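You operate a simulated robot arm through the tools that you are given. There is no shell and no other tool. Be economical: measure what you need, move in short steps, check, and stop when the job is done.

The job below is to be done with a simulated two-armed robot. You get a single attempt, and the scene is never put back.

TASK
Fetch the red adapter and set it on the blue rubber block. Then put the red fuse on the sorting bench away on the panel bench. Then pull the sliding shelf open. The order counts. Set down upright: red adapter. The sliding shelf goes toward x -1.0, y +0.0, z +0.0 (a direction in the base frame).

The check looks at the end state, three seconds after you hand in, the way a careful person would. Anything else that was tipped, shoved, dropped, spilled or broken makes it a failure.

THE ROBOT
Two 7-joint arms with two-finger parallel grippers on one trunk, on a base that drives. Base frame: it is fixed to the floor where the robot stands at the start and does not move with it; the origin is under the middle of the robot, x ahead of it, y to its left, z up. Readings come in m, rad, newtons and seconds.
The left shoulder is at the start at [0.05, 0.187, 1.16], the right one opposite. With the tool pointing down near the work surface each hand reaches from about 0.1 to 0.66 m from the robot's upright axis, wherever it stands, measured 20 degrees to its own side. Places, roughly: panel bench [0.7, -2.7, 0.9]; sliding shelf [0.6, -2.2, 0.3]. Payload 3.43 kg a hand.
The tool frame of a hand sits at the grasp point between the pads (the TCP): z along the fingers, y along the line on which they close. The tips reach 0.03 m beyond it. Largest opening 0.094 m; finger width 0.028, thickness 0.01; the body of the gripper, 0.05 by 0.096 m, starts 0.055 m behind the TCP.
Orientation is told as [roll, pitch, yaw] about the base's x, y, z axes, in that order, counted from this pose: with the fingers straight down and closing along the base's y, the tool's x points along the base's -x, its y along +y and its z along -z.

THE INTERFACE
- The arms move only by the tool jog_arm. It takes "left_commands", "right_commands" or both (then of equal length, played together; a hand with none holds still); each is text: rows parted by semicolons, each of 7 numbers parted by spaces: the opening, from 0 (shut) to 1 (fully open), then the shift along the tool's x, y, z in m, then the turn, a rotation vector about the tool's x, y, z in rad. In form: jaw tx ty tz rx ry rz; .... A call has 1 to 8 rows; each row shifts and turns the commanded pose from where the row before left it, along the tool's axes as they then stand. A row lasts 0.2 s, in which the tool goes at most 0.05 m and 0.15 rad; a call with a longer step from one row to the next is refused whole, and so is a gripper value outside its range. A pose out of reach is approached as far as the arm can. The call stops where the force on the tool passes 40 N (or 10 N more than at its start, if that is more) or the arm is blocked; 0.2 s more then pass. The fingers move at their own pace (about 0.153 m/s each) and stop on an object; they squeeze with about 34 N. The grip force told is the motor's: it shows also when the fingers shut on nothing. Time passes only in rows, and 0.2 s behind the last, so rows that do not move let the fingers close. The reply holds the time, the measured pose of the TCP, the force on the tool along the base axes, the opening and the grip force, in the units named above and with some noise, with the torque about the TCP (base axes, N m) and any sound that the robot's microphone picked up.
- Cameras (640 x 400 px; columns grow to the right, rows downward): "scene" is now at [0.1347, -0.0312, 1.3251]; the picture's right is [-0.29, -0.96, 0.00], its down [-0.41, 0.13, -0.90] and it looks along [0.86, -0.27, -0.43] (base axes); focal length 251 px, centre (320, 200). "left" rides on the left gripper at [0.076, -0.014, -0.102] in its tool frame; the picture's right is [0.18, 0.98, 0.00], its down [-0.75, 0.14, -0.64] and it looks along [-0.63, 0.12, 0.77] (tool axes); focal length 243 px, centre (320, 200). "right" rides on the right gripper at [0.076, 0.014, -0.103] in its tool frame; the picture's right is [-0.18, 0.98, 0.00], its down [-0.75, -0.14, -0.64] and it looks along [-0.63, -0.12, 0.77] (tool axes); focal length 243 px, centre (320, 200). There is no depth. A picture from a camera that has moved, and an enlarged one, comes with that camera's place and axes in the base frame and with its lens. The place of the scene camera against the robot may be out by one fixed shift of up to 0.025 m in any direction.
- snapshot(camera): a new picture of that camera. It takes no simulated time.
- slide_trunk(by): slides the trunk up (or, below 0, down) by that many m; the arms and the scene camera ride with it, the base frame stays. It gives what a move gives, with no picture.
- drive_base(legs): drives the robot by 1 to 6 legs, each [ahead, left, turn to the left] in m, m and rad, along the robot's own axes; the way and the turn of a leg run together, so that a leg with both is an arc; at most 1.5 m and 3.142 rad a leg. The arms and the cameras ride along, it lands a little off, and it stops where it bumps. It gives what a move gives.
- pan_tilt(pan, tilt): turns the head with the scene camera to pan (to the left, within 1.396 rad either way) and tilt (down, from -0.506 to 1.204), counted from straight ahead of the robot. It gives what a move gives.
- close_up(camera, box): a new picture of the part [left, top, right, bottom] of that camera's present view, enlarged. It takes no simulated time.
- finish_job(): hands the job in; it is judged then, once.

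Work in short steps. Places have to be worked out from the pictures, the camera data and where the tool is seen: move nearer, look again, correct. Check each grasp and each placing, and mend what went wrong. You have 165 turns and 122 pictures in all, those below and enlarged ones among them. Open the grippers and draw the arms clear of the work before you hand the job in, unless the task says otherwise; then end with one line.

The tools are called after ">>>" as a command line: name --argument value ..., lists and objects as JSON in quotes. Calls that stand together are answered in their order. jog_arm: Moves the arms, as the interface text tells. Its arguments: {"type":"object","properties":{"left_commands":{"type":"string"},"right_commands":{"type":"string"}},"required":[]} The other tools are called the same way: slide_trunk (by) slides the trunk up or down; drive_base (legs) drives the base; pan_tilt (pan, tilt) turns the head that bears the scene camera; snapshot (camera) takes a picture; close_up (camera, box) takes an enlarged picture of a part of a camera's view; finish_job () hands the job in.

At the start:

```text
time_s: 0.0
left_eef_pos: [0.4443, 0.14, 1.1879]
left_orientation: [0.0, 0.001, 0.0]
left_contact_force: [0.6, 0.6, -0.1]
left_ft_torque: [0.0, 0.0, 0.01]
left_opening: 0.0941
left_grip_force: 0.0
right_eef_pos: [0.3347, -0.2236, 1.2031]
right_orientation: [-0.001, -0.003, -0.001]
right_contact_force: [-0.1, 0.5, 0.3]
right_ft_torque: [-0.03, -0.02, 0.04]
right_opening: 0.0939
right_grip_force: 0.1
trunk travel left (down, up): [-0.375, 0.057]
robot x, y, heading: [-0.0006, 0.0045, -0.004]
head pan, tilt: [-0.298, 0.445]
```

scene: 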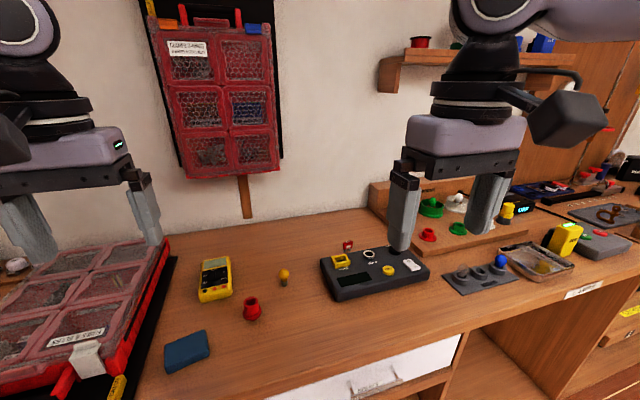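
right: 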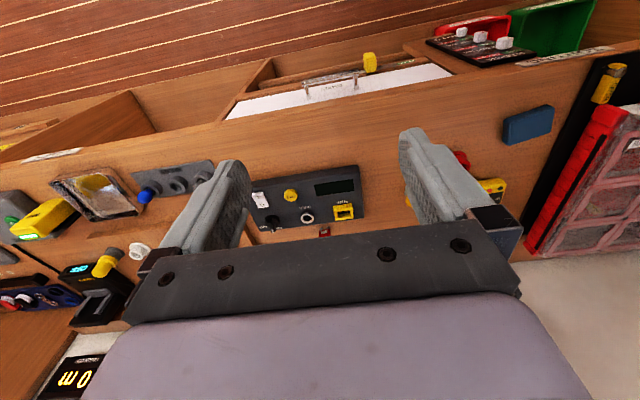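
left: 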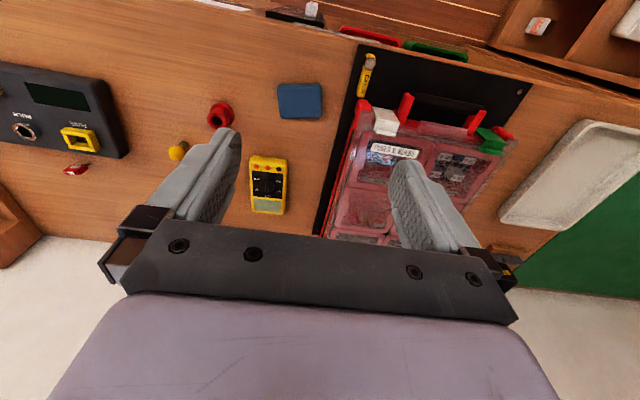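

The red object near (251,308) may be the adapter and the blue block is at (186,351). I'll enlarge both, plus the area around the device, to tell them apart.

>>> close_up --camera "scene" --box '[150, 230, 310, 380]'

>>> close_up --camera "scene" --box '[310, 170, 640, 310]'

>>> close_up --camera "left" --box '[0, 40, 340, 240]'

```text
2.67 times, centred on (230, 305) of scene
camera zoom: at [0.1347, -0.0312, 1.3251], right [-0.29, -0.96, 0.0], down [-0.41, 0.13, -0.9], along [0.86, -0.27, -0.43], focal length 670 px, centre (560, -80)
```

zoom: 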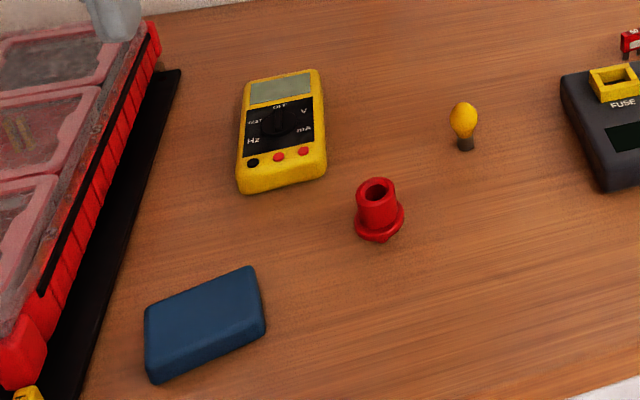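

```text
1.94 times, centred on (475, 240) of scene
camera zoom: at [0.1347, -0.0312, 1.3251], right [-0.29, -0.96, 0.0], down [-0.41, 0.13, -0.9], along [0.86, -0.27, -0.43], focal length 487 px, centre (19, 122)
```

zoom: 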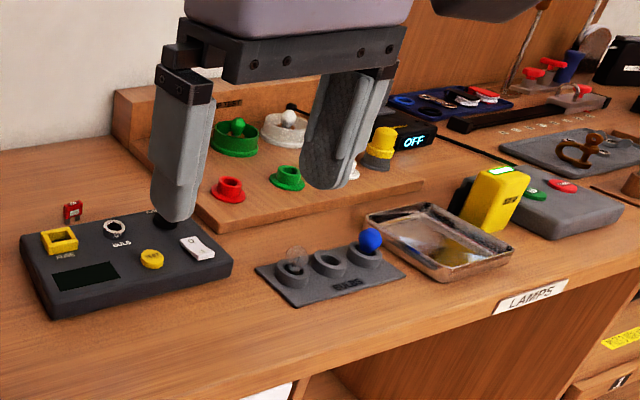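

```text
1.88 times, centred on (170, 140) of left
camera zoom: at [0.3683, 0.1244, 1.2911], right [-0.19, 0.98, 0.0], down [0.75, 0.14, 0.64], along [0.63, 0.12, -0.77], focal length 457 px, centre (602, 313)
```

zoom: 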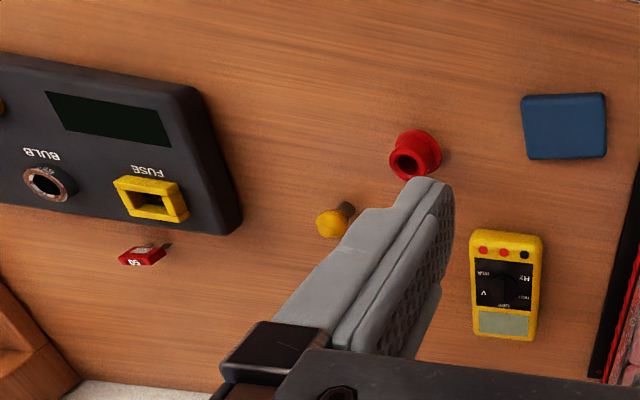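

The adapter looks to be near (0.545, -0.005) and the block near (0.495, 0.12). I'll move the left hand over the adapter, staying high, and look again.

>>> jog_arm --left_commands "1 -0.025 -0.036 0 0 0 0;1 -0.025 -0.036 0 0 0 0;1 -0.02 -0.036 0.01 0 0 0;1 0 -0.036 0.04 0 0 0;1 0 0 0.04 0 0 0;1 0 0 0 0 0 0"

>>> snapshot --camera "left"

>>> snapshot --camera "scene"

```text
refused: row 4 steps farther than a row can; nothing moved
```

```text
115 pictures are left
camera left: at [0.3683, 0.1244, 1.2911], right [-0.19, 0.98, 0.0], down [0.75, 0.14, 0.64], along [0.63, 0.12, -0.77], focal length 243 px, centre (320, 200)
```

left: 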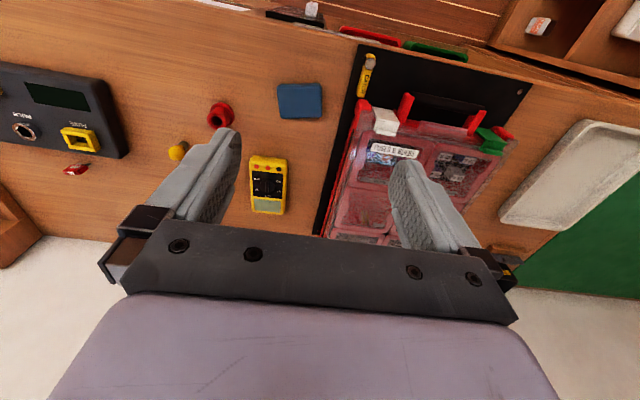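

```text
114 pictures are left
camera scene: at [0.1347, -0.0312, 1.3251], right [-0.29, -0.96, 0.0], down [-0.41, 0.13, -0.9], along [0.86, -0.27, -0.43], focal length 251 px, centre (320, 200)
```

scene: 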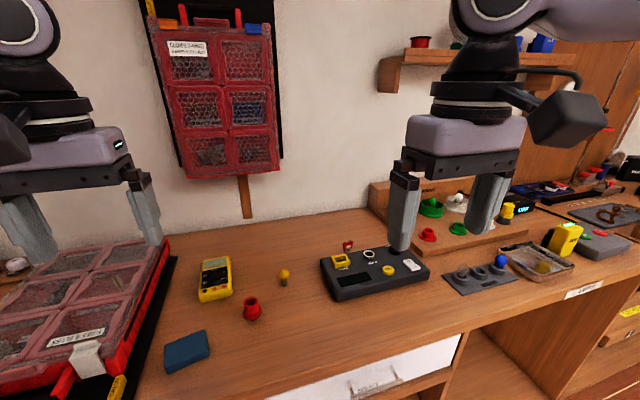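

The fourth row was just too long, so I'll send the same move in smaller steps.

>>> jog_arm --left_commands "1 -0.025 -0.036 0 0 0 0;1 -0.025 -0.036 0 0 0 0;1 -0.02 -0.036 0.01 0 0 0;1 0 -0.036 0.03 0 0 0;1 0 0 0.04 0 0 0;1 0 0 0 0 0 0"

>>> snapshot --camera "left"

```text
time_s: 1.4
left_eef_pos: [0.5134, -0.0038, 1.107]
left_orientation: [0.003, -0.001, 0.002]
left_contact_force: [0.3, 0.3, 0.4]
left_ft_torque: [-0.03, 0.01, 0.01]
left_opening: 0.094
left_grip_force: 0.0
right_eef_pos: [0.3357, -0.2261, 1.202]
right_orientation: [0.0, -0.003, -0.001]
right_contact_force: [-0.1, 0.7, 0.3]
right_ft_torque: [-0.02, 0.02, 0.0]
right_opening: 0.0939
right_grip_force: 0.1
trunk travel left (down, up): [-0.375, 0.057]
robot x, y, heading: [0.0038, -0.0001, 0.001]
head pan, tilt: [-0.298, 0.445]
```

```text
113 pictures are left
camera left: at [0.437, -0.0204, 1.2097], right [-0.19, 0.98, 0.0], down [0.75, 0.14, 0.64], along [0.63, 0.12, -0.77], focal length 243 px, centre (320, 200)
```

left: 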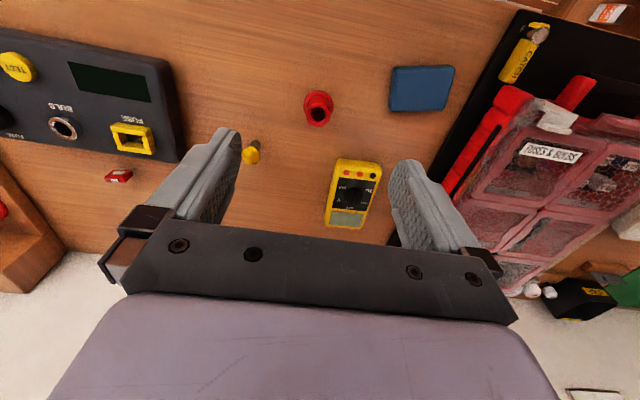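

The adapter now works out to about (0.543, -0.003), with its top near z 0.92. An enlarged view should show its shape.

>>> close_up --camera "left" --box '[270, 50, 470, 175]'

```text
3.20 times, centred on (370, 112) of left
camera zoom: at [0.437, -0.0204, 1.2097], right [-0.19, 0.98, 0.0], down [0.75, 0.14, 0.64], along [0.63, 0.12, -0.77], focal length 776 px, centre (160, 480)
```

zoom: 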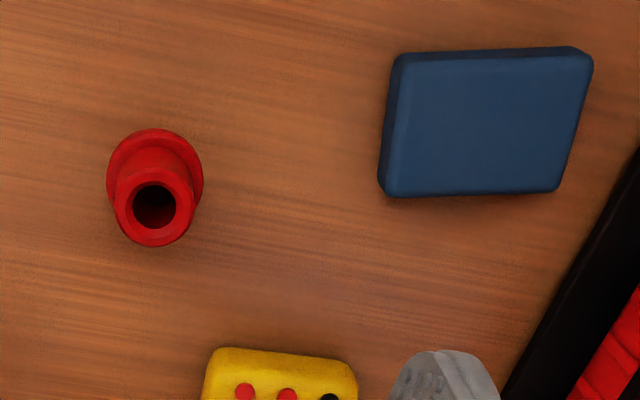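

The cylinder is about 0.031 m across, the flange about 0.04 m at the bottom, and the top is at z ≈ 0.926. I'll come down above it with the jaw at 0.75 and then check alignment.

>>> jog_arm --left_commands "0.75 -0.0286 0.002 0 0 0 0;0.75 0 0 0.04 0 0 0;0.75 0 0 0.04 0 0 0;0.75 0 0 0.04 0 0 0;0.75 0 0 0.012 0 0 0;0.75 0 0 0 0 0 0"

>>> snapshot --camera "left"

```text
time_s: 2.8
left_eef_pos: [0.5443, -0.002, 0.9754]
left_orientation: [-0.001, 0.0, 0.002]
left_contact_force: [-0.3, 0.5, -0.4]
left_ft_torque: [0.03, 0.02, 0.02]
left_opening: 0.0706
left_grip_force: 0.0
right_eef_pos: [0.3355, -0.2246, 1.2022]
right_orientation: [0.0, -0.001, -0.002]
right_contact_force: [-0.2, 0.7, 0.3]
right_ft_torque: [0.01, -0.02, -0.03]
right_opening: 0.0939
right_grip_force: 0.0
trunk travel left (down, up): [-0.375, 0.057]
robot x, y, heading: [0.001, 0.0005, 0.0]
head pan, tilt: [-0.298, 0.445]
```

```text
111 pictures are left
camera left: at [0.4676, -0.0176, 1.0791], right [-0.19, 0.98, 0.0], down [0.75, 0.14, 0.64], along [0.63, 0.12, -0.77], focal length 243 px, centre (320, 200)
```

left: 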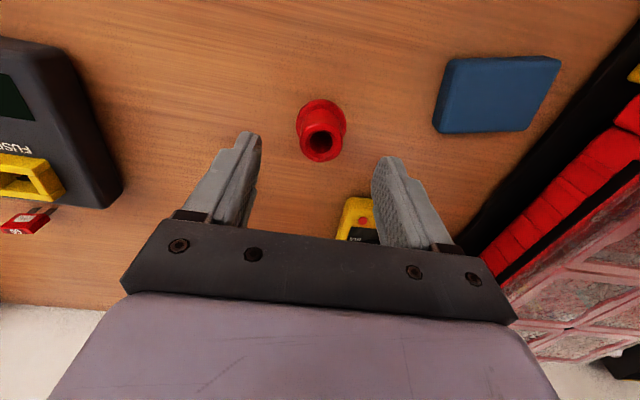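

The hole lines up with the gripper centre at about (0.545, -0.002). I'll go down to TCP z 0.925 and close.

>>> jog_arm --left_commands "0.75 0 0 0.025 0 0 0;0.75 0 0 0.025 0 0 0;0.75 0 0 0 0 0 0;0 0 0 0 0 0 0;0 0 0 0 0 0 0;0 0 0 0 0 0 0"

>>> snapshot --camera "left"

```text
time_s: 4.2
left_eef_pos: [0.5447, -0.0019, 0.9275]
left_orientation: [0.0, 0.0, 0.003]
left_contact_force: [-0.1, 0.2, 0.4]
left_ft_torque: [0.0, 0.0, -0.02]
left_opening: 0.0359
left_grip_force: 33.9
right_eef_pos: [0.3358, -0.2255, 1.202]
right_orientation: [-0.001, -0.003, -0.001]
right_contact_force: [-0.9, -0.6, 0.2]
right_ft_torque: [0.07, -0.01, 0.01]
right_opening: 0.0941
right_grip_force: 0.1
trunk travel left (down, up): [-0.375, 0.057]
robot x, y, heading: [0.001, -0.0033, -0.002]
head pan, tilt: [-0.298, 0.445]
```

```text
110 pictures are left
camera left: at [0.468, -0.0168, 1.0289], right [-0.19, 0.98, 0.0], down [0.75, 0.14, 0.64], along [0.63, 0.12, -0.77], focal length 243 px, centre (320, 200)
```

left: 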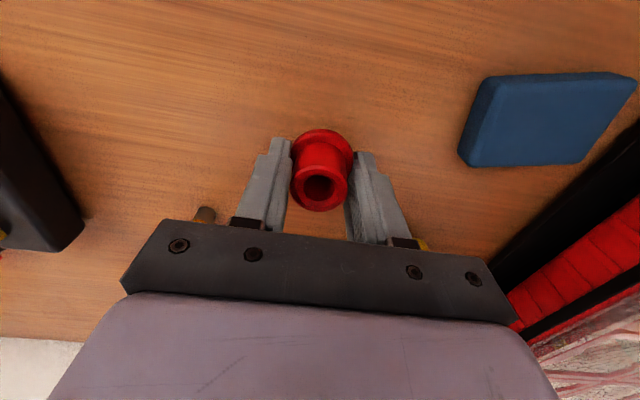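

It's held at an opening of 0.036 m. I'll lift straight up, check the grip, then carry it over the block.

>>> jog_arm --left_commands "0 0 0 -0.025 0 0 0;0 0 0 -0.035 0 0 0;0 0 0 -0.03 0 0 0;0 0.012 0.03 0 0 0 0;0 0.012 0.03 0 0 0 0;0 0.012 0.03 0 0 0 0;0 0.012 0.027 0 0 0 0;0 0 0 0 0 0 0"

>>> snapshot --camera "left"

>>> snapshot --camera "scene"

```text
time_s: 6.0
left_eef_pos: [0.4943, 0.1165, 1.0165]
left_orientation: [-0.001, 0.001, 0.001]
left_contact_force: [0.2, 0.2, -0.8]
left_ft_torque: [0.0, 0.02, -0.02]
left_opening: 0.0357
left_grip_force: 34.2
right_eef_pos: [0.3355, -0.2258, 1.203]
right_orientation: [0.0, -0.002, -0.002]
right_contact_force: [-0.2, -0.2, 1.0]
right_ft_torque: [0.01, 0.0, 0.01]
right_opening: 0.0939
right_grip_force: 0.1
trunk travel left (down, up): [-0.375, 0.057]
robot x, y, heading: [-0.0004, 0.0023, -0.001]
head pan, tilt: [-0.298, 0.445]
```

```text
109 pictures are left
camera left: at [0.4189, 0.1004, 1.1184], right [-0.19, 0.98, 0.0], down [0.75, 0.14, 0.64], along [0.63, 0.12, -0.77], focal length 243 px, centre (320, 200)
```

left: 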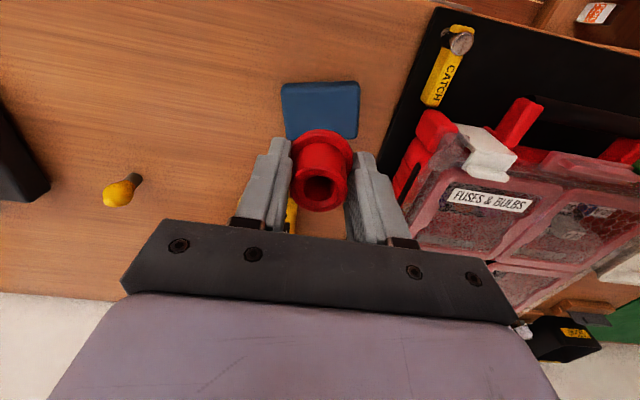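

```text
108 pictures are left
camera scene: at [0.1348, -0.0315, 1.3251], right [-0.29, -0.96, 0.0], down [-0.41, 0.13, -0.9], along [0.86, -0.27, -0.43], focal length 251 px, centre (320, 200)
```

scene: 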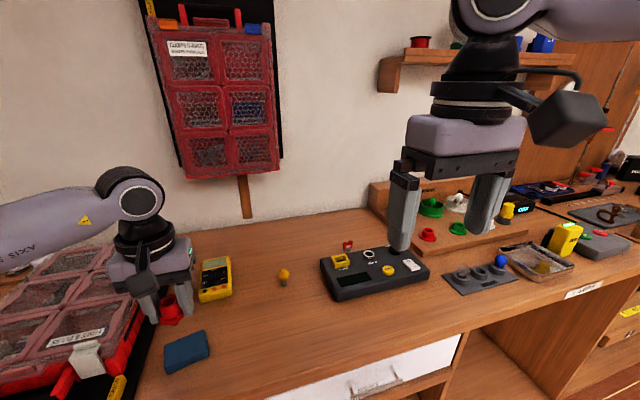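

The block's top centre comes out at (0.496, 0.116), directly under the adapter. I'll lower toward it and then feel for contact in small steps.

>>> jog_arm --left_commands "0 0 0 0.03 0 0 0;0 0 0 0.025 0 0 0;0 0 0 0.005 0 0 0;0 0 0 0 0 0 0"

>>> close_up --camera "scene" --box '[110, 270, 270, 390]'

```text
time_s: 7.0
left_eef_pos: [0.4937, 0.1162, 0.9577]
left_orientation: [0.001, 0.0, 0.002]
left_contact_force: [-0.4, 0.7, -0.3]
left_ft_torque: [0.03, 0.02, 0.0]
left_opening: 0.0358
left_grip_force: 33.9
right_eef_pos: [0.3347, -0.2251, 1.202]
right_orientation: [0.001, -0.002, -0.002]
right_contact_force: [-0.9, -0.1, -0.3]
right_ft_torque: [-0.01, -0.03, -0.02]
right_opening: 0.094
right_grip_force: 0.1
trunk travel left (down, up): [-0.375, 0.057]
robot x, y, heading: [-0.0, 0.0025, -0.001]
head pan, tilt: [-0.298, 0.445]
```

```text
3.33 times, centred on (190, 330) of scene
camera zoom: at [0.1347, -0.0311, 1.3251], right [-0.29, -0.96, 0.0], down [-0.41, 0.13, -0.9], along [0.86, -0.27, -0.43], focal length 837 px, centre (753, -233)
```

zoom: 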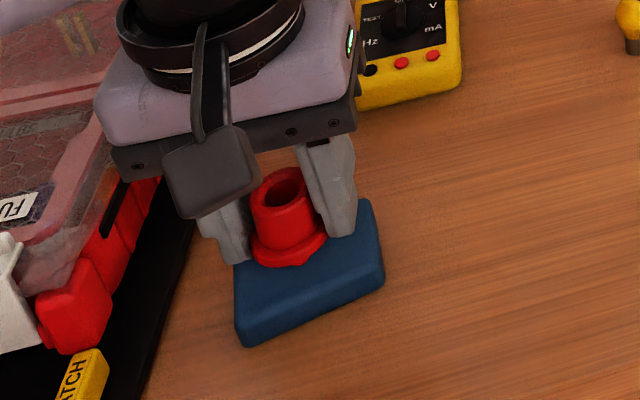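

No contact yet. In the scene view the adapter may sit slightly behind the block's centre, so I'll check from the left camera.

>>> close_up --camera "left" --box '[220, 80, 420, 205]'

```text
3.20 times, centred on (320, 142) of left
camera zoom: at [0.4179, 0.1002, 1.0589], right [-0.19, 0.98, 0.0], down [0.75, 0.14, 0.64], along [0.63, 0.12, -0.77], focal length 776 px, centre (320, 384)
```

zoom: 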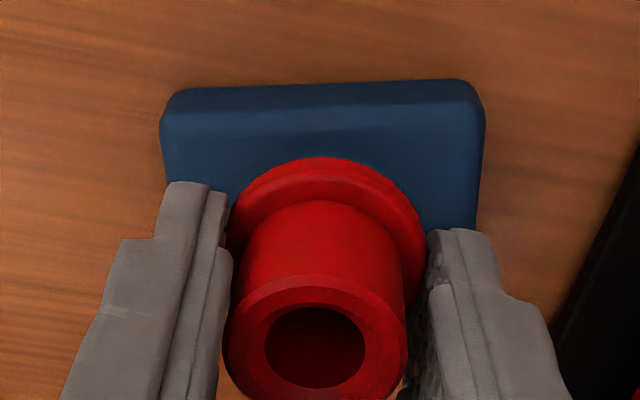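

The block centre refines to (0.498, 0.1155). I'll shift about 4 mm ahead and step down to contact.

>>> jog_arm --left_commands "0 -0.004 -0.001 0.003 0 0 0;0 0 0 0.003 0 0 0;0 0 0 0.002 0 0 0;0 0 0 0.002 0 0 0;0 0 0 0 0 0 0"

>>> close_up --camera "scene" --box '[110, 270, 270, 390]'

```text
time_s: 8.2
left_eef_pos: [0.499, 0.1131, 0.948]
left_orientation: [-0.001, -0.001, 0.001]
left_contact_force: [-2.4, 0.5, 6.4]
left_ft_torque: [0.0, 0.15, -0.01]
left_opening: 0.0358
left_grip_force: 34.1
right_eef_pos: [0.3357, -0.2269, 1.2039]
right_orientation: [0.001, -0.001, -0.001]
right_contact_force: [-0.3, -0.2, -0.4]
right_ft_torque: [0.01, 0.0, 0.0]
right_opening: 0.0938
right_grip_force: 0.1
trunk travel left (down, up): [-0.375, 0.057]
robot x, y, heading: [0.0002, -0.0014, 0.002]
head pan, tilt: [-0.298, 0.445]
```

```text
3.33 times, centred on (190, 330) of scene
camera zoom: at [0.1338, -0.0313, 1.3253], right [-0.29, -0.96, 0.0], down [-0.41, 0.13, -0.9], along [0.86, -0.27, -0.43], focal length 837 px, centre (753, -233)
```

zoom: 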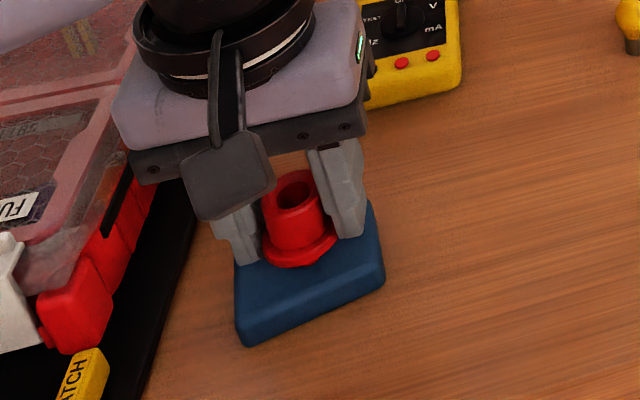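

Light contact of about 6 N at TCP z 0.948 puts the block top near 0.90. The scene view still suggests a slight rearward offset, so I'll check from the left camera before releasing.

>>> close_up --camera "left" --box '[220, 80, 420, 205]'

```text
3.20 times, centred on (320, 142) of left
camera zoom: at [0.4229, 0.0983, 1.0498], right [-0.19, 0.98, 0.0], down [0.75, 0.14, 0.64], along [0.63, 0.12, -0.77], focal length 776 px, centre (320, 384)
```

zoom: 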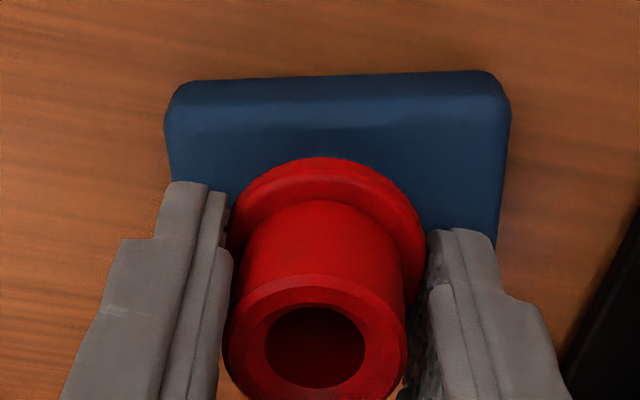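

Working the geometry through, the flange sits inside the block's top face with x centred and y about 2 mm off. I'll release and retreat straight up.

>>> jog_arm --left_commands "0.5 0 0 0 0 0 0;0.8 0 0 0 0 0 0;0.8 0 0 -0.02 0 0 0;0.8 0 0 -0.04 0 0 0;0.8 0 0 -0.05 0 0 0;0.8 0 0 -0.05 0 0 0;0.8 0 0 -0.05 0 0 0"

>>> snapshot --camera "left"

>>> close_up --camera "scene" --box '[110, 270, 270, 390]'

```text
time_s: 9.8
left_eef_pos: [0.4967, 0.1138, 1.1584]
left_orientation: [-0.001, 0.0, 0.0]
left_contact_force: [-0.4, -0.1, 0.1]
left_ft_torque: [0.02, 0.01, 0.02]
left_opening: 0.0752
left_grip_force: 0.1
right_eef_pos: [0.3358, -0.2258, 1.2031]
right_orientation: [0.001, 0.0, -0.001]
right_contact_force: [-0.4, -0.4, -0.8]
right_ft_torque: [0.0, -0.03, 0.0]
right_opening: 0.0941
right_grip_force: 0.1
trunk travel left (down, up): [-0.375, 0.057]
robot x, y, heading: [0.0015, 0.001, 0.001]
head pan, tilt: [-0.298, 0.445]
```

```text
103 pictures are left
camera left: at [0.4215, 0.0981, 1.2603], right [-0.18, 0.98, 0.0], down [0.75, 0.14, 0.64], along [0.63, 0.12, -0.77], focal length 243 px, centre (320, 200)
```

left: 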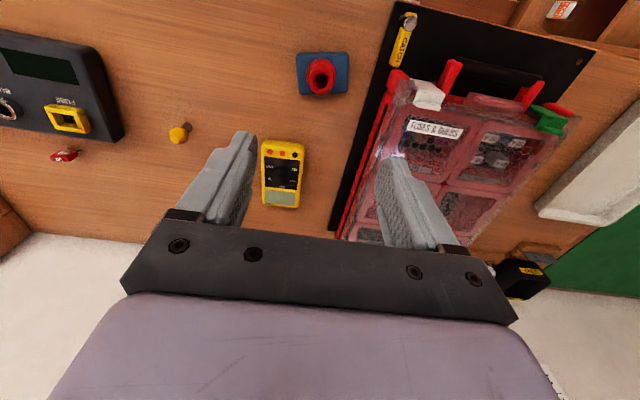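

```text
3.33 times, centred on (190, 330) of scene
camera zoom: at [0.1343, -0.0316, 1.3251], right [-0.29, -0.96, 0.0], down [-0.41, 0.13, -0.9], along [0.86, -0.27, -0.43], focal length 837 px, centre (753, -233)
```

zoom: 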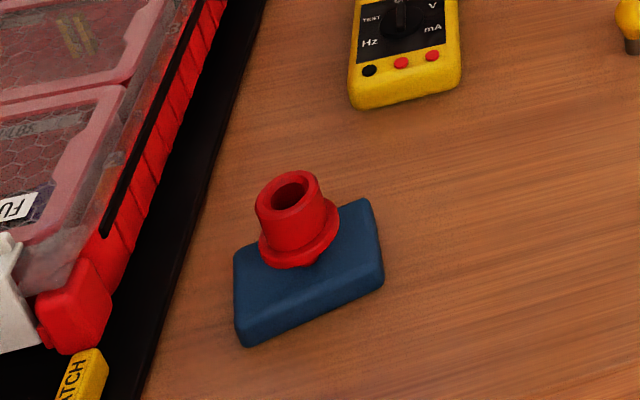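

In the scene view the adapter might be leaning a little. I'll enlarge the left camera's view to check it's upright.

>>> close_up --camera "left" --box '[272, 40, 372, 105]'

>>> close_up --camera "scene" --box '[160, 305, 220, 343]'

```text
6.15 times, centred on (322, 72) of left
camera zoom: at [0.4215, 0.0981, 1.2603], right [-0.18, 0.98, 0.0], down [0.75, 0.14, 0.64], along [0.63, 0.12, -0.77], focal length 1493 px, centre (308, 985)
```

zoom: 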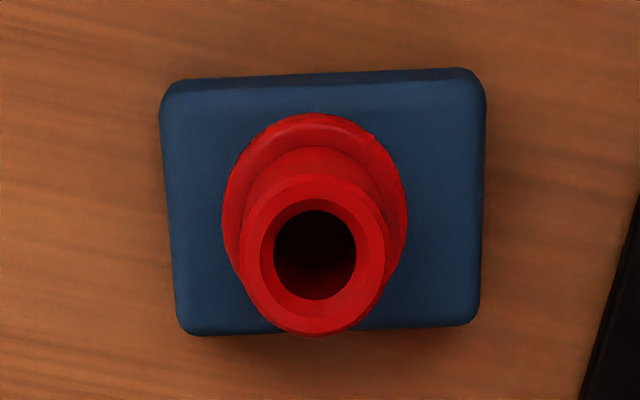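

```text
10.53 times, centred on (190, 324) of scene
camera zoom: at [0.1343, -0.0316, 1.3251], right [-0.29, -0.96, 0.0], down [-0.41, 0.13, -0.9], along [0.86, -0.27, -0.43], focal length 2644 px, centre (1688, -1105)
```

zoom: 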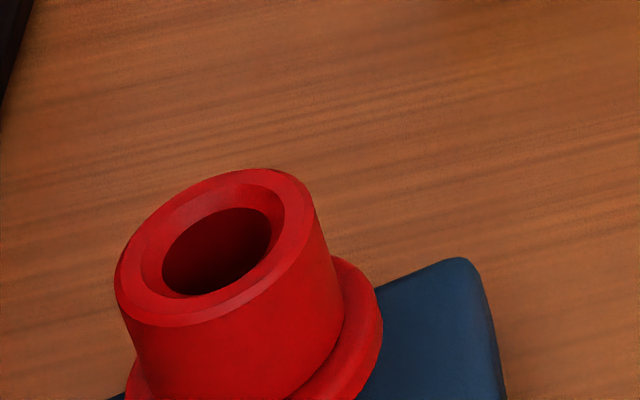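

The hole and flange project to the same (x, y), about (0.498, 0.114), so the adapter is upright and centred. Before taking the fuse, I'll pan right to see the panel bench and its surroundings.

>>> close_up --camera "scene" --box '[320, 215, 440, 305]'

>>> pan_tilt --pan -1.1 --tilt 0.3

>>> snapshot --camera "scene"

```text
4.44 times, centred on (380, 260) of scene
camera zoom: at [0.1343, -0.0316, 1.3251], right [-0.29, -0.96, 0.0], down [-0.41, 0.13, -0.9], along [0.86, -0.27, -0.43], focal length 1117 px, centre (53, -67)
```

zoom: 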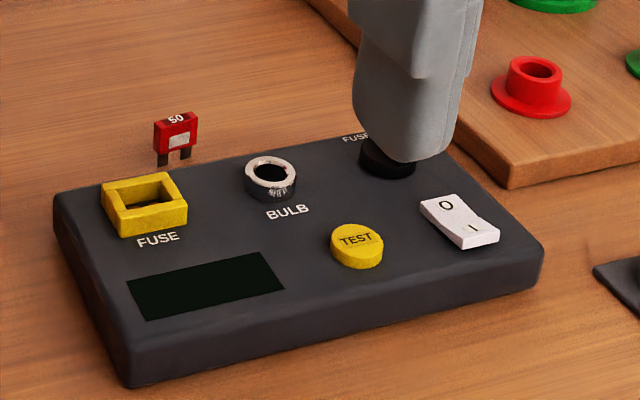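

```text
time_s: 10.9
left_eef_pos: [0.4984, 0.1135, 1.1566]
left_orientation: [0.0, 0.0, 0.001]
left_contact_force: [0.5, 0.3, -0.5]
left_ft_torque: [-0.02, 0.04, -0.01]
left_opening: 0.0753
left_grip_force: 0.0
right_eef_pos: [0.3356, -0.2252, 1.2017]
right_orientation: [0.001, -0.002, -0.001]
right_contact_force: [-0.5, -0.2, 0.4]
right_ft_torque: [-0.02, 0.01, 0.02]
right_opening: 0.0941
right_grip_force: 0.1
trunk travel left (down, up): [-0.375, 0.057]
robot x, y, heading: [-0.001, -0.0015, 0.0]
head pan, tilt: [-1.1, 0.3]
```

```text
98 pictures are left
camera scene: at [0.0893, -0.0873, 1.3385], right [-0.89, -0.45, 0.0], down [-0.13, 0.26, -0.96], along [0.43, -0.85, -0.3], focal length 251 px, centre (320, 200)
```

scene: 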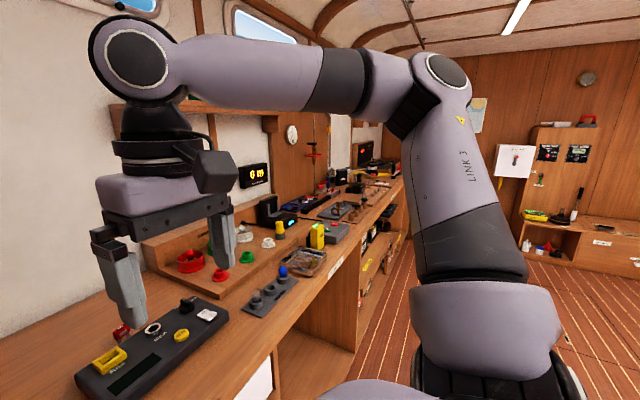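

The fuse is a red "50" blade fuse standing behind the tester. I'll look at the riser's flanged parts and the far bench before driving.

>>> close_up --camera "scene" --box '[170, 200, 330, 300]'

>>> close_up --camera "scene" --box '[270, 110, 430, 230]'

```text
4.00 times, centred on (250, 250) of scene
camera zoom: at [0.0893, -0.0873, 1.3385], right [-0.89, -0.45, 0.0], down [-0.13, 0.26, -0.96], along [0.43, -0.85, -0.3], focal length 1005 px, centre (600, 0)
```

zoom: 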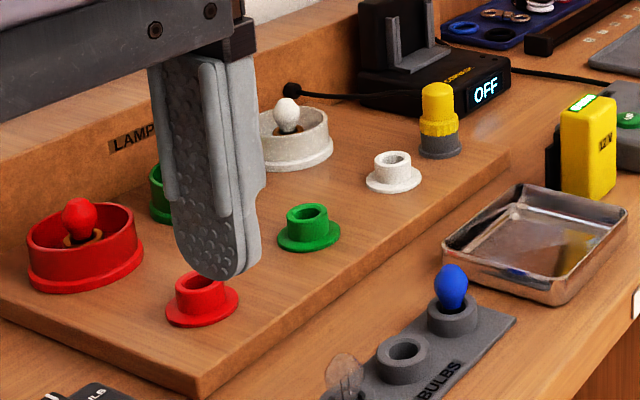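

```text
3.33 times, centred on (350, 170) of scene
camera zoom: at [0.0893, -0.0873, 1.3385], right [-0.89, -0.45, 0.0], down [-0.13, 0.26, -0.96], along [0.43, -0.85, -0.3], focal length 837 px, centre (220, 300)
```

zoom: 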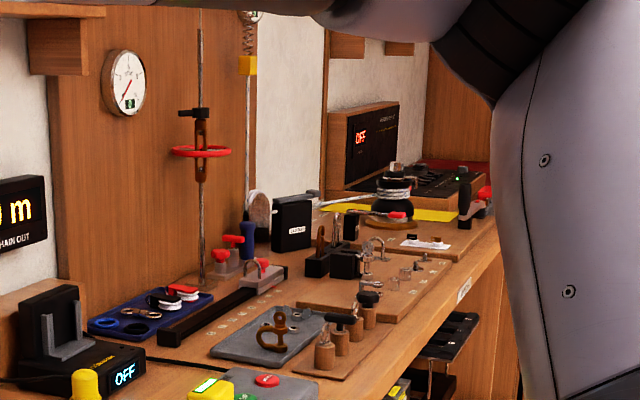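

Those riser parts are lamp fixtures, so the loose adapter was the right one. To choose a grasp for the fuse I need to see where it goes, so I'll back off and drive along to the panel bench.

>>> drive_base --legs '[[-0.25, 0, 0], [0, -1.2, 0], [0, -1.2, 0]]'

>>> pan_tilt --pan -0.1 --tilt 0.4

>>> snapshot --camera "scene"

```text
time_s: 24.0
left_eef_pos: [0.2833, -2.2446, 1.1561]
left_orientation: [-0.001, 0.001, 0.036]
left_contact_force: [-0.2, 0.1, -0.6]
left_ft_torque: [-0.02, -0.01, -0.01]
left_opening: 0.0751
left_grip_force: 0.1
right_eef_pos: [0.1316, -2.5887, 1.2041]
right_orientation: [0.0, -0.002, 0.033]
right_contact_force: [-0.6, -0.2, 0.6]
right_ft_torque: [-0.01, -0.02, 0.02]
right_opening: 0.0938
right_grip_force: 0.1
trunk travel left (down, up): [-0.375, 0.057]
robot x, y, heading: [-0.2114, -2.3776, 0.038]
head pan, tilt: [-1.1, 0.3]
```

```text
time_s: 25.3
left_eef_pos: [0.2824, -2.2441, 1.1562]
left_orientation: [0.0, 0.0, 0.036]
left_contact_force: [0.0, -0.6, -0.5]
left_ft_torque: [0.0, 0.03, 0.0]
left_opening: 0.0753
left_grip_force: 0.1
right_eef_pos: [0.1312, -2.5892, 1.2012]
right_orientation: [0.001, -0.001, 0.033]
right_contact_force: [-0.1, 0.7, 0.2]
right_ft_torque: [-0.03, 0.0, -0.01]
right_opening: 0.0938
right_grip_force: 0.1
trunk travel left (down, up): [-0.375, 0.057]
robot x, y, heading: [-0.2132, -2.3763, 0.033]
head pan, tilt: [-0.099, 0.4]
```

```text
95 pictures are left
camera scene: at [-0.0722, -2.3839, 1.3293], right [-0.07, -1.0, 0.0], down [-0.39, 0.03, -0.92], along [0.92, -0.06, -0.39], focal length 251 px, centre (320, 200)
```

scene: 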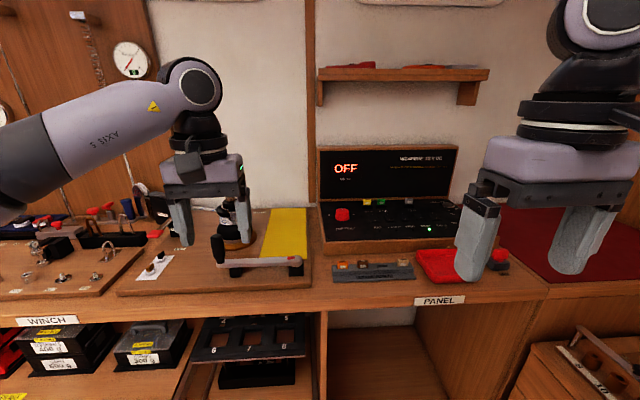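

I can see the panel bench: a control panel, a grey strip with slots, and a red tray. I'll enlarge these and the shelf below.

>>> close_up --camera "scene" --box '[310, 140, 530, 310]'

>>> close_up --camera "scene" --box '[180, 300, 340, 400]'

>>> snapshot --camera "right"

```text
2.35 times, centred on (420, 225) of scene
camera zoom: at [-0.0722, -2.3839, 1.3293], right [-0.07, -1.0, 0.0], down [-0.39, 0.03, -0.92], along [0.92, -0.06, -0.39], focal length 591 px, centre (85, 141)
```

zoom: 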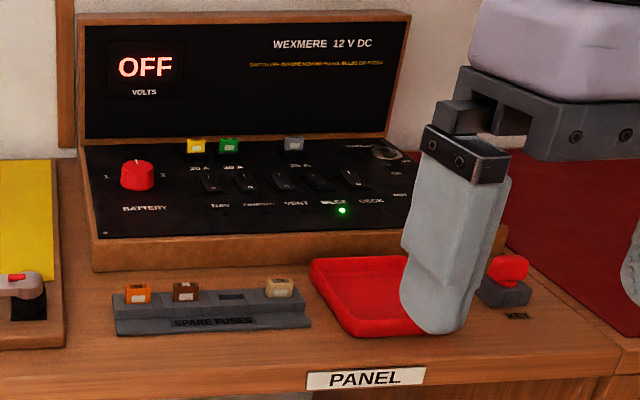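

```text
4.00 times, centred on (260, 350) of scene
camera zoom: at [-0.0722, -2.3839, 1.3293], right [-0.07, -1.0, 0.0], down [-0.39, 0.03, -0.92], along [0.92, -0.06, -0.39], focal length 1005 px, centre (560, -400)
```

zoom: 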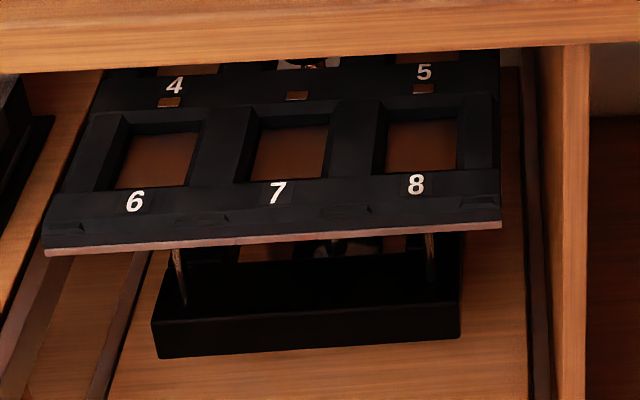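

```text
92 pictures are left
camera right: at [0.0551, -2.5771, 1.305], right [0.15, 0.99, 0.0], down [0.76, -0.12, 0.64], along [0.64, -0.1, -0.77], focal length 243 px, centre (320, 200)
```

right: 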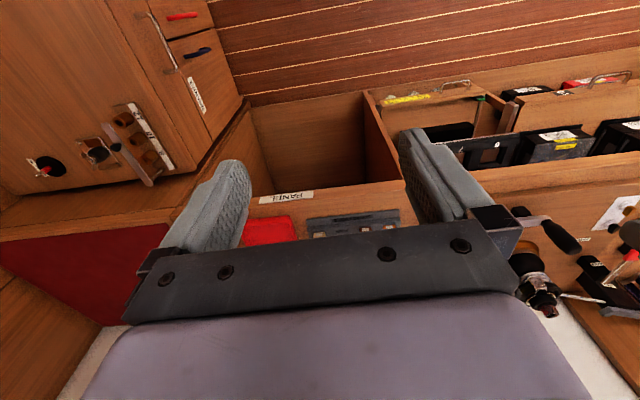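

There's a SPARE FUSES strip at roughly (0.47, -2.59) whose third slot is empty, with fuses standing blades down, so that's where the fuse goes. I'll drive back to the fuse, square up, and stop at y ≈ -0.13.

>>> drive_base --legs '[[0, 0, -0.033], [0, 1.12, 0], [0, 1.12, 0], [0.22, 0, 0]]'

>>> snapshot --camera "scene"

>>> snapshot --camera "right"

```text
time_s: 37.8
left_eef_pos: [0.5122, -0.0718, 1.1575]
left_orientation: [0.001, -0.001, 0.009]
left_contact_force: [0.4, -0.2, 0.0]
left_ft_torque: [0.0, 0.03, 0.01]
left_opening: 0.075
left_grip_force: 0.0
right_eef_pos: [0.3523, -0.412, 1.2023]
right_orientation: [-0.001, -0.001, 0.005]
right_contact_force: [-0.3, 0.6, -0.6]
right_ft_torque: [0.0, 0.01, 0.01]
right_opening: 0.0941
right_grip_force: 0.1
trunk travel left (down, up): [-0.375, 0.057]
robot x, y, heading: [0.0151, -0.1916, 0.004]
head pan, tilt: [-0.099, 0.4]
```

```text
91 pictures are left
camera scene: at [0.1554, -0.201, 1.3292], right [-0.09, -1.0, 0.0], down [-0.39, 0.04, -0.92], along [0.92, -0.08, -0.39], focal length 251 px, centre (320, 200)
```

scene: 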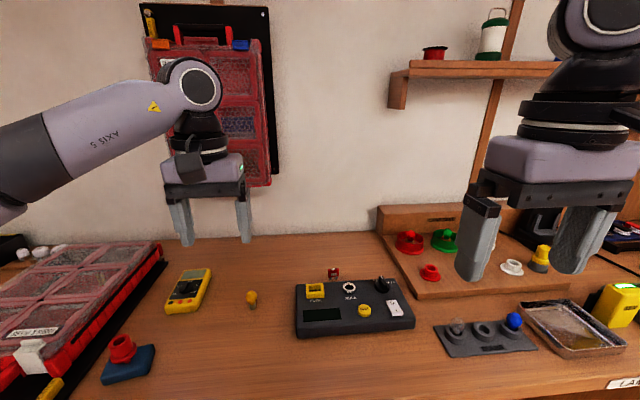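

```text
90 pictures are left
camera right: at [0.277, -0.3975, 1.3049], right [0.18, 0.98, 0.0], down [0.75, -0.14, 0.64], along [0.63, -0.11, -0.77], focal length 243 px, centre (320, 200)
```

right: 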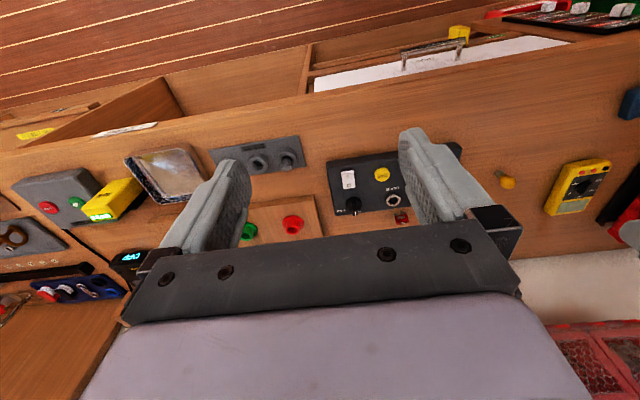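

The fuse comes out near (0.69, -0.285). I'll move the base ahead a little and left to bring it within the right arm's reach.

>>> drive_base --legs '[[0.0, 0.08, 0], [0.09, 0, 0]]'

>>> jog_arm --left_commands "0.8 0.04 0.03 0 0 0 0;0.8 0.04 0.03 0 0 0 0;0.8 0.04 0.03 0 0 0 0;0.8 0.04 0.03 0 0 0 0" --right_commands "1 -0.03 0.02 0 0 0 0;1 -0.03 0.02 0 0 0 0;1 -0.03 0 0.02 0 0 0;1 -0.03 0 0.02 0 0 0"

>>> snapshot --camera "right"

```text
time_s: 39.7
left_eef_pos: [0.5892, 0.0095, 1.1563]
left_orientation: [-0.001, 0.0, 0.013]
left_contact_force: [-0.6, -0.5, 0.3]
left_ft_torque: [0.0, -0.03, -0.04]
left_opening: 0.0751
left_grip_force: 0.1
right_eef_pos: [0.4311, -0.3311, 1.2033]
right_orientation: [0.0, -0.002, 0.009]
right_contact_force: [0.4, -0.8, -0.7]
right_ft_torque: [0.02, -0.03, 0.03]
right_opening: 0.0937
right_grip_force: 0.0
trunk travel left (down, up): [-0.375, 0.057]
robot x, y, heading: [0.097, -0.1131, 0.008]
head pan, tilt: [-0.099, 0.4]
stopped in leg 2: the robot was blocked; the commanded pose is now the measured one
```

```text
time_s: 40.7
left_eef_pos: [0.4286, 0.1283, 1.1569]
left_orientation: [0.001, 0.003, 0.014]
left_contact_force: [0.9, 0.0, 0.5]
left_ft_torque: [-0.01, 0.03, 0.01]
left_opening: 0.0754
left_grip_force: 0.1
right_eef_pos: [0.5521, -0.2903, 1.164]
right_orientation: [-0.001, 0.001, 0.006]
right_contact_force: [0.4, -0.1, 0.5]
right_ft_torque: [0.02, -0.01, 0.0]
right_opening: 0.0941
right_grip_force: 0.0
trunk travel left (down, up): [-0.375, 0.057]
robot x, y, heading: [0.0923, -0.1093, 0.013]
head pan, tilt: [-0.099, 0.4]
```

```text
89 pictures are left
camera right: at [0.4762, -0.2761, 1.2673], right [0.18, 0.98, 0.0], down [0.75, -0.14, 0.64], along [0.63, -0.11, -0.77], focal length 243 px, centre (320, 200)
```

right: 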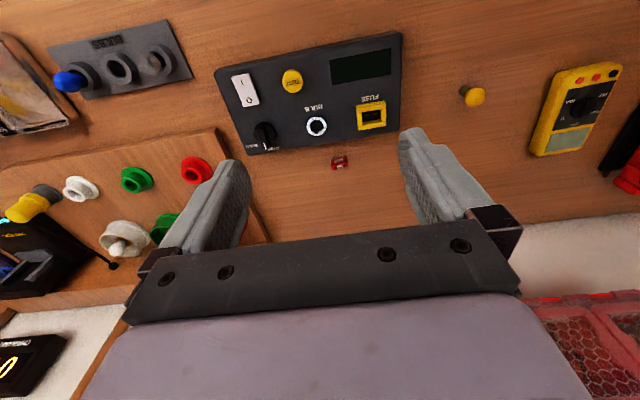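

The base bumped the bench front lightly at x ≈ 0.097. I'll check that nothing shifted, and enlarge the fuse.

>>> close_up --camera "right" --box '[290, 90, 410, 190]'

>>> snapshot --camera "scene"

```text
4.00 times, centred on (350, 140) of right
camera zoom: at [0.4762, -0.2761, 1.2673], right [0.18, 0.98, 0.0], down [0.75, -0.14, 0.64], along [0.63, -0.11, -0.77], focal length 970 px, centre (200, 440)
```

zoom: 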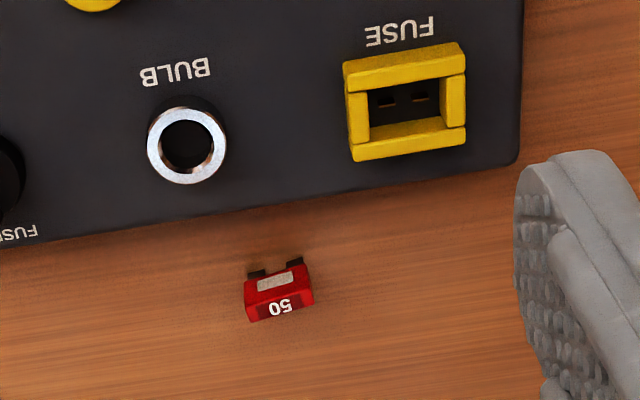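

```text
87 pictures are left
camera scene: at [0.2331, -0.1217, 1.3292], right [-0.09, -1.0, 0.0], down [-0.39, 0.03, -0.92], along [0.92, -0.08, -0.39], focal length 251 px, centre (320, 200)
```

scene: 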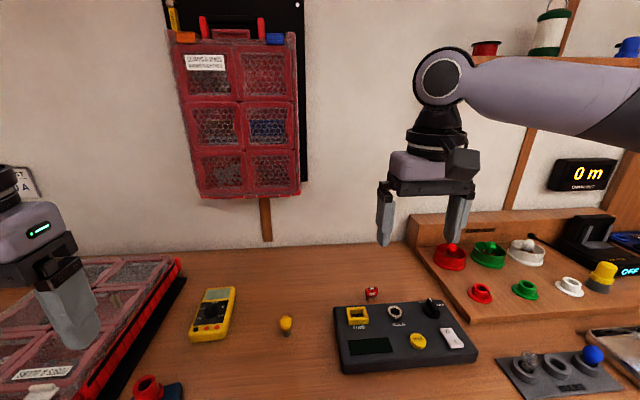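

The fuse stands at about (0.699, -0.280), about 0.028 m wide along y, yawed about +0.13, with its top near 0.915. The tester's edge is at x ≈ 0.648, which leaves room for a grip on the flat faces. I'll turn the right hand to about -1.44 yaw.

>>> jog_arm --right_commands "1 0 0 0 0 0 0.145;1 0 0 0 0 0 0.145;1 0 0 0 0 0 0.145;1 0 0 0 0 0 0.145;1 0 0 0 0 0 0.145;1 0 0 0 0 0 0.145;1 0 0 0 0 0 0.145;1 0 0 0 0 0 0.145"

>>> jog_arm --right_commands "1 0 0 0 0 0 0.143;1 0 0 0 0 0 0.143;1 0 0 0 0 0 0"

>>> snapshot --camera "right"

```text
time_s: 42.5
left_eef_pos: [0.428, 0.1265, 1.1564]
left_orientation: [0.001, 0.002, 0.015]
left_contact_force: [0.9, 1.3, -0.1]
left_ft_torque: [0.02, 0.02, 0.0]
left_opening: 0.0752
left_grip_force: 0.0
right_eef_pos: [0.5511, -0.2909, 1.162]
right_orientation: [0.0, 0.001, -1.156]
right_contact_force: [-0.1, -0.2, 0.2]
right_ft_torque: [0.02, 0.02, 0.0]
right_opening: 0.0937
right_grip_force: 0.0
trunk travel left (down, up): [-0.375, 0.057]
robot x, y, heading: [0.093, -0.1104, 0.013]
head pan, tilt: [-0.099, 0.4]
```

```text
time_s: 43.3
left_eef_pos: [0.4284, 0.127, 1.1569]
left_orientation: [0.0, 0.001, 0.013]
left_contact_force: [1.0, 0.8, 0.2]
left_ft_torque: [0.03, 0.02, -0.02]
left_opening: 0.075
left_grip_force: 0.1
right_eef_pos: [0.5515, -0.2909, 1.1619]
right_orientation: [0.0, 0.0, -1.44]
right_contact_force: [0.8, 0.2, -0.1]
right_ft_torque: [-0.03, 0.01, -0.01]
right_opening: 0.0944
right_grip_force: 0.0
trunk travel left (down, up): [-0.375, 0.057]
robot x, y, heading: [0.0931, -0.1074, 0.013]
head pan, tilt: [-0.099, 0.4]
```

```text
86 pictures are left
camera right: at [0.5562, -0.213, 1.2646], right [1.0, -0.05, 0.0], down [-0.04, -0.77, 0.64], along [-0.04, -0.64, -0.77], focal length 243 px, centre (320, 200)
```

right: 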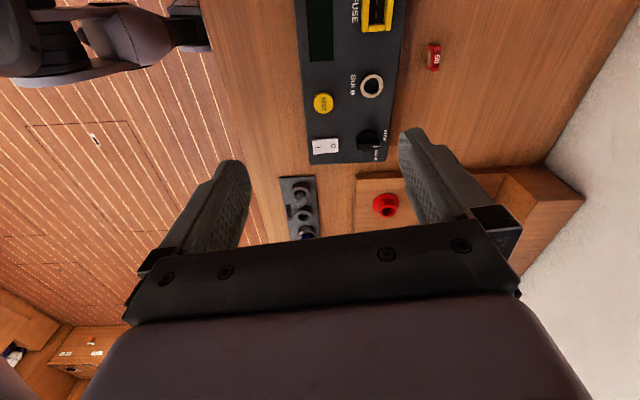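

The turn worked. I'll move over the fuse and drop to z ≈ 1.04, then look.

>>> jog_arm --right_commands "1 -0.004 0.037 0 0 0 0;1 -0.004 0.037 0 0 0 0;1 0 0.037 0.01 0 0 0;1 0 0.0367 0.02 0 0 0;0.7 0 0 0.045 0 0 0;0.7 0 0 0.045 0 0 0;0.7 0 0 0 0 0 0"

>>> snapshot --camera "right"

```text
time_s: 44.9
left_eef_pos: [0.4289, 0.1277, 1.1563]
left_orientation: [0.0, 0.002, 0.014]
left_contact_force: [0.3, 0.1, 0.0]
left_ft_torque: [0.01, -0.03, 0.01]
left_opening: 0.0751
left_grip_force: 0.0
right_eef_pos: [0.6127, -0.3288, 1.0249]
right_orientation: [0.003, 0.002, -1.438]
right_contact_force: [-0.4, 1.1, 0.3]
right_ft_torque: [-0.02, 0.01, 0.0]
right_opening: 0.0655
right_grip_force: 0.0
right hand out of reach, approached as far as the arm can: row 1, 2, 3, 4
trunk travel left (down, up): [-0.375, 0.057]
robot x, y, heading: [0.0949, -0.1103, 0.01]
head pan, tilt: [-0.099, 0.4]
```

```text
85 pictures are left
camera right: at [0.6163, -0.2508, 1.1271], right [1.0, -0.05, 0.0], down [-0.04, -0.77, 0.64], along [-0.03, -0.64, -0.77], focal length 243 px, centre (320, 200)
```

right: 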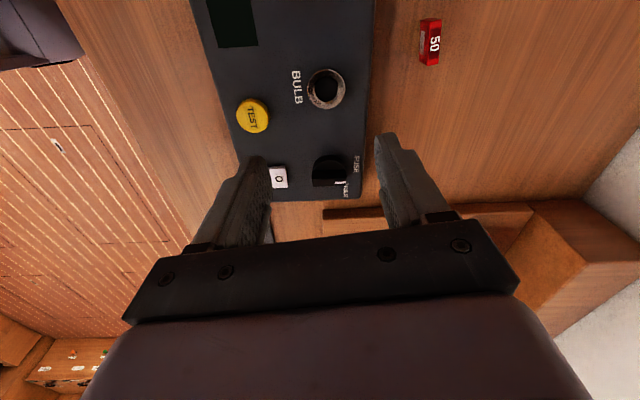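

The arm couldn't reach while high, though reach improves lower down. From here at z 1.025 I'll try the remaining shift of about (+0.086, +0.049).

>>> jog_arm --right_commands "0.7 0.012 0.03 0 0 0 0;0.7 0.012 0.03 0 0 0 0;0.7 0.013 0.0316 0 0 0 0;0.7 0 0 0 0 0 0"

>>> snapshot --camera "right"

```text
time_s: 45.9
left_eef_pos: [0.4276, 0.1258, 1.1571]
left_orientation: [-0.001, 0.002, 0.013]
left_contact_force: [-0.3, 0.3, 0.5]
left_ft_torque: [0.02, 0.01, 0.01]
left_opening: 0.0751
left_grip_force: 0.0
right_eef_pos: [0.6196, -0.3361, 1.0351]
right_orientation: [0.001, 0.0, -1.437]
right_contact_force: [0.1, 0.5, -0.3]
right_ft_torque: [-0.01, 0.03, -0.03]
right_opening: 0.0659
right_grip_force: 0.0
right hand out of reach, approached as far as the arm can: row 1, 2, 3
trunk travel left (down, up): [-0.375, 0.057]
robot x, y, heading: [0.0939, -0.1108, 0.011]
head pan, tilt: [-0.099, 0.4]
```

```text
84 pictures are left
camera right: at [0.6237, -0.2585, 1.1374], right [1.0, -0.05, 0.0], down [-0.04, -0.77, 0.64], along [-0.03, -0.64, -0.77], focal length 243 px, centre (320, 200)
```

right: 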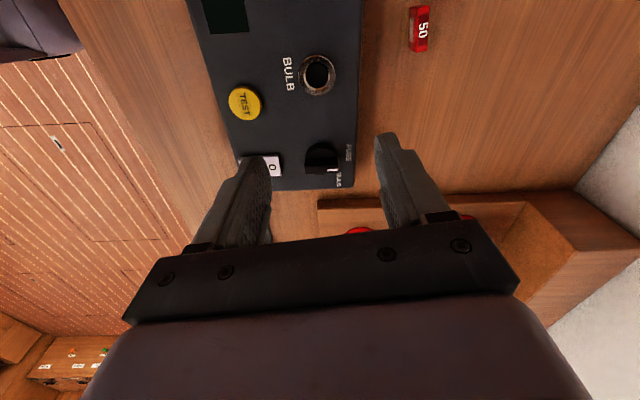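

Reach is limited by hand height relative to the shoulder. I'll raise the hand a bit and lower the trunk by 0.1 m, which leaves the TCP at about 1.01 with the wrist nearer shoulder level.

>>> jog_arm --right_commands "0.7 0 -0.02 -0.04 0 0 0;0.7 0 -0.02 -0.04 0 0 0;0.7 0 0 0 0 0 0"

>>> slide_trunk --by -0.1

```text
time_s: 46.7
left_eef_pos: [0.4282, 0.1268, 1.1568]
left_orientation: [0.0, 0.0, 0.014]
left_contact_force: [-0.6, -0.1, 0.1]
left_ft_torque: [0.01, 0.01, -0.01]
left_opening: 0.0752
left_grip_force: 0.0
right_eef_pos: [0.5818, -0.3433, 1.1131]
right_orientation: [-0.003, 0.0, -1.438]
right_contact_force: [1.2, 0.0, -0.8]
right_ft_torque: [-0.01, 0.03, 0.01]
right_opening: 0.0658
right_grip_force: 0.0
trunk travel left (down, up): [-0.375, 0.057]
robot x, y, heading: [0.0917, -0.1096, 0.007]
head pan, tilt: [-0.099, 0.4]
```

```text
time_s: 48.0
left_eef_pos: [0.4275, 0.1262, 1.0566]
left_orientation: [0.0, 0.001, 0.015]
left_contact_force: [-0.9, -0.4, 0.4]
left_ft_torque: [0.01, 0.01, 0.0]
left_opening: 0.0752
left_grip_force: 0.0
right_eef_pos: [0.5818, -0.3424, 1.0136]
right_orientation: [0.0, 0.003, -1.439]
right_contact_force: [0.4, 0.1, -0.7]
right_ft_torque: [0.0, -0.03, 0.02]
right_opening: 0.066
right_grip_force: 0.1
trunk travel left (down, up): [-0.275, 0.157]
robot x, y, heading: [0.0934, -0.1091, 0.014]
head pan, tilt: [-0.099, 0.4]
```

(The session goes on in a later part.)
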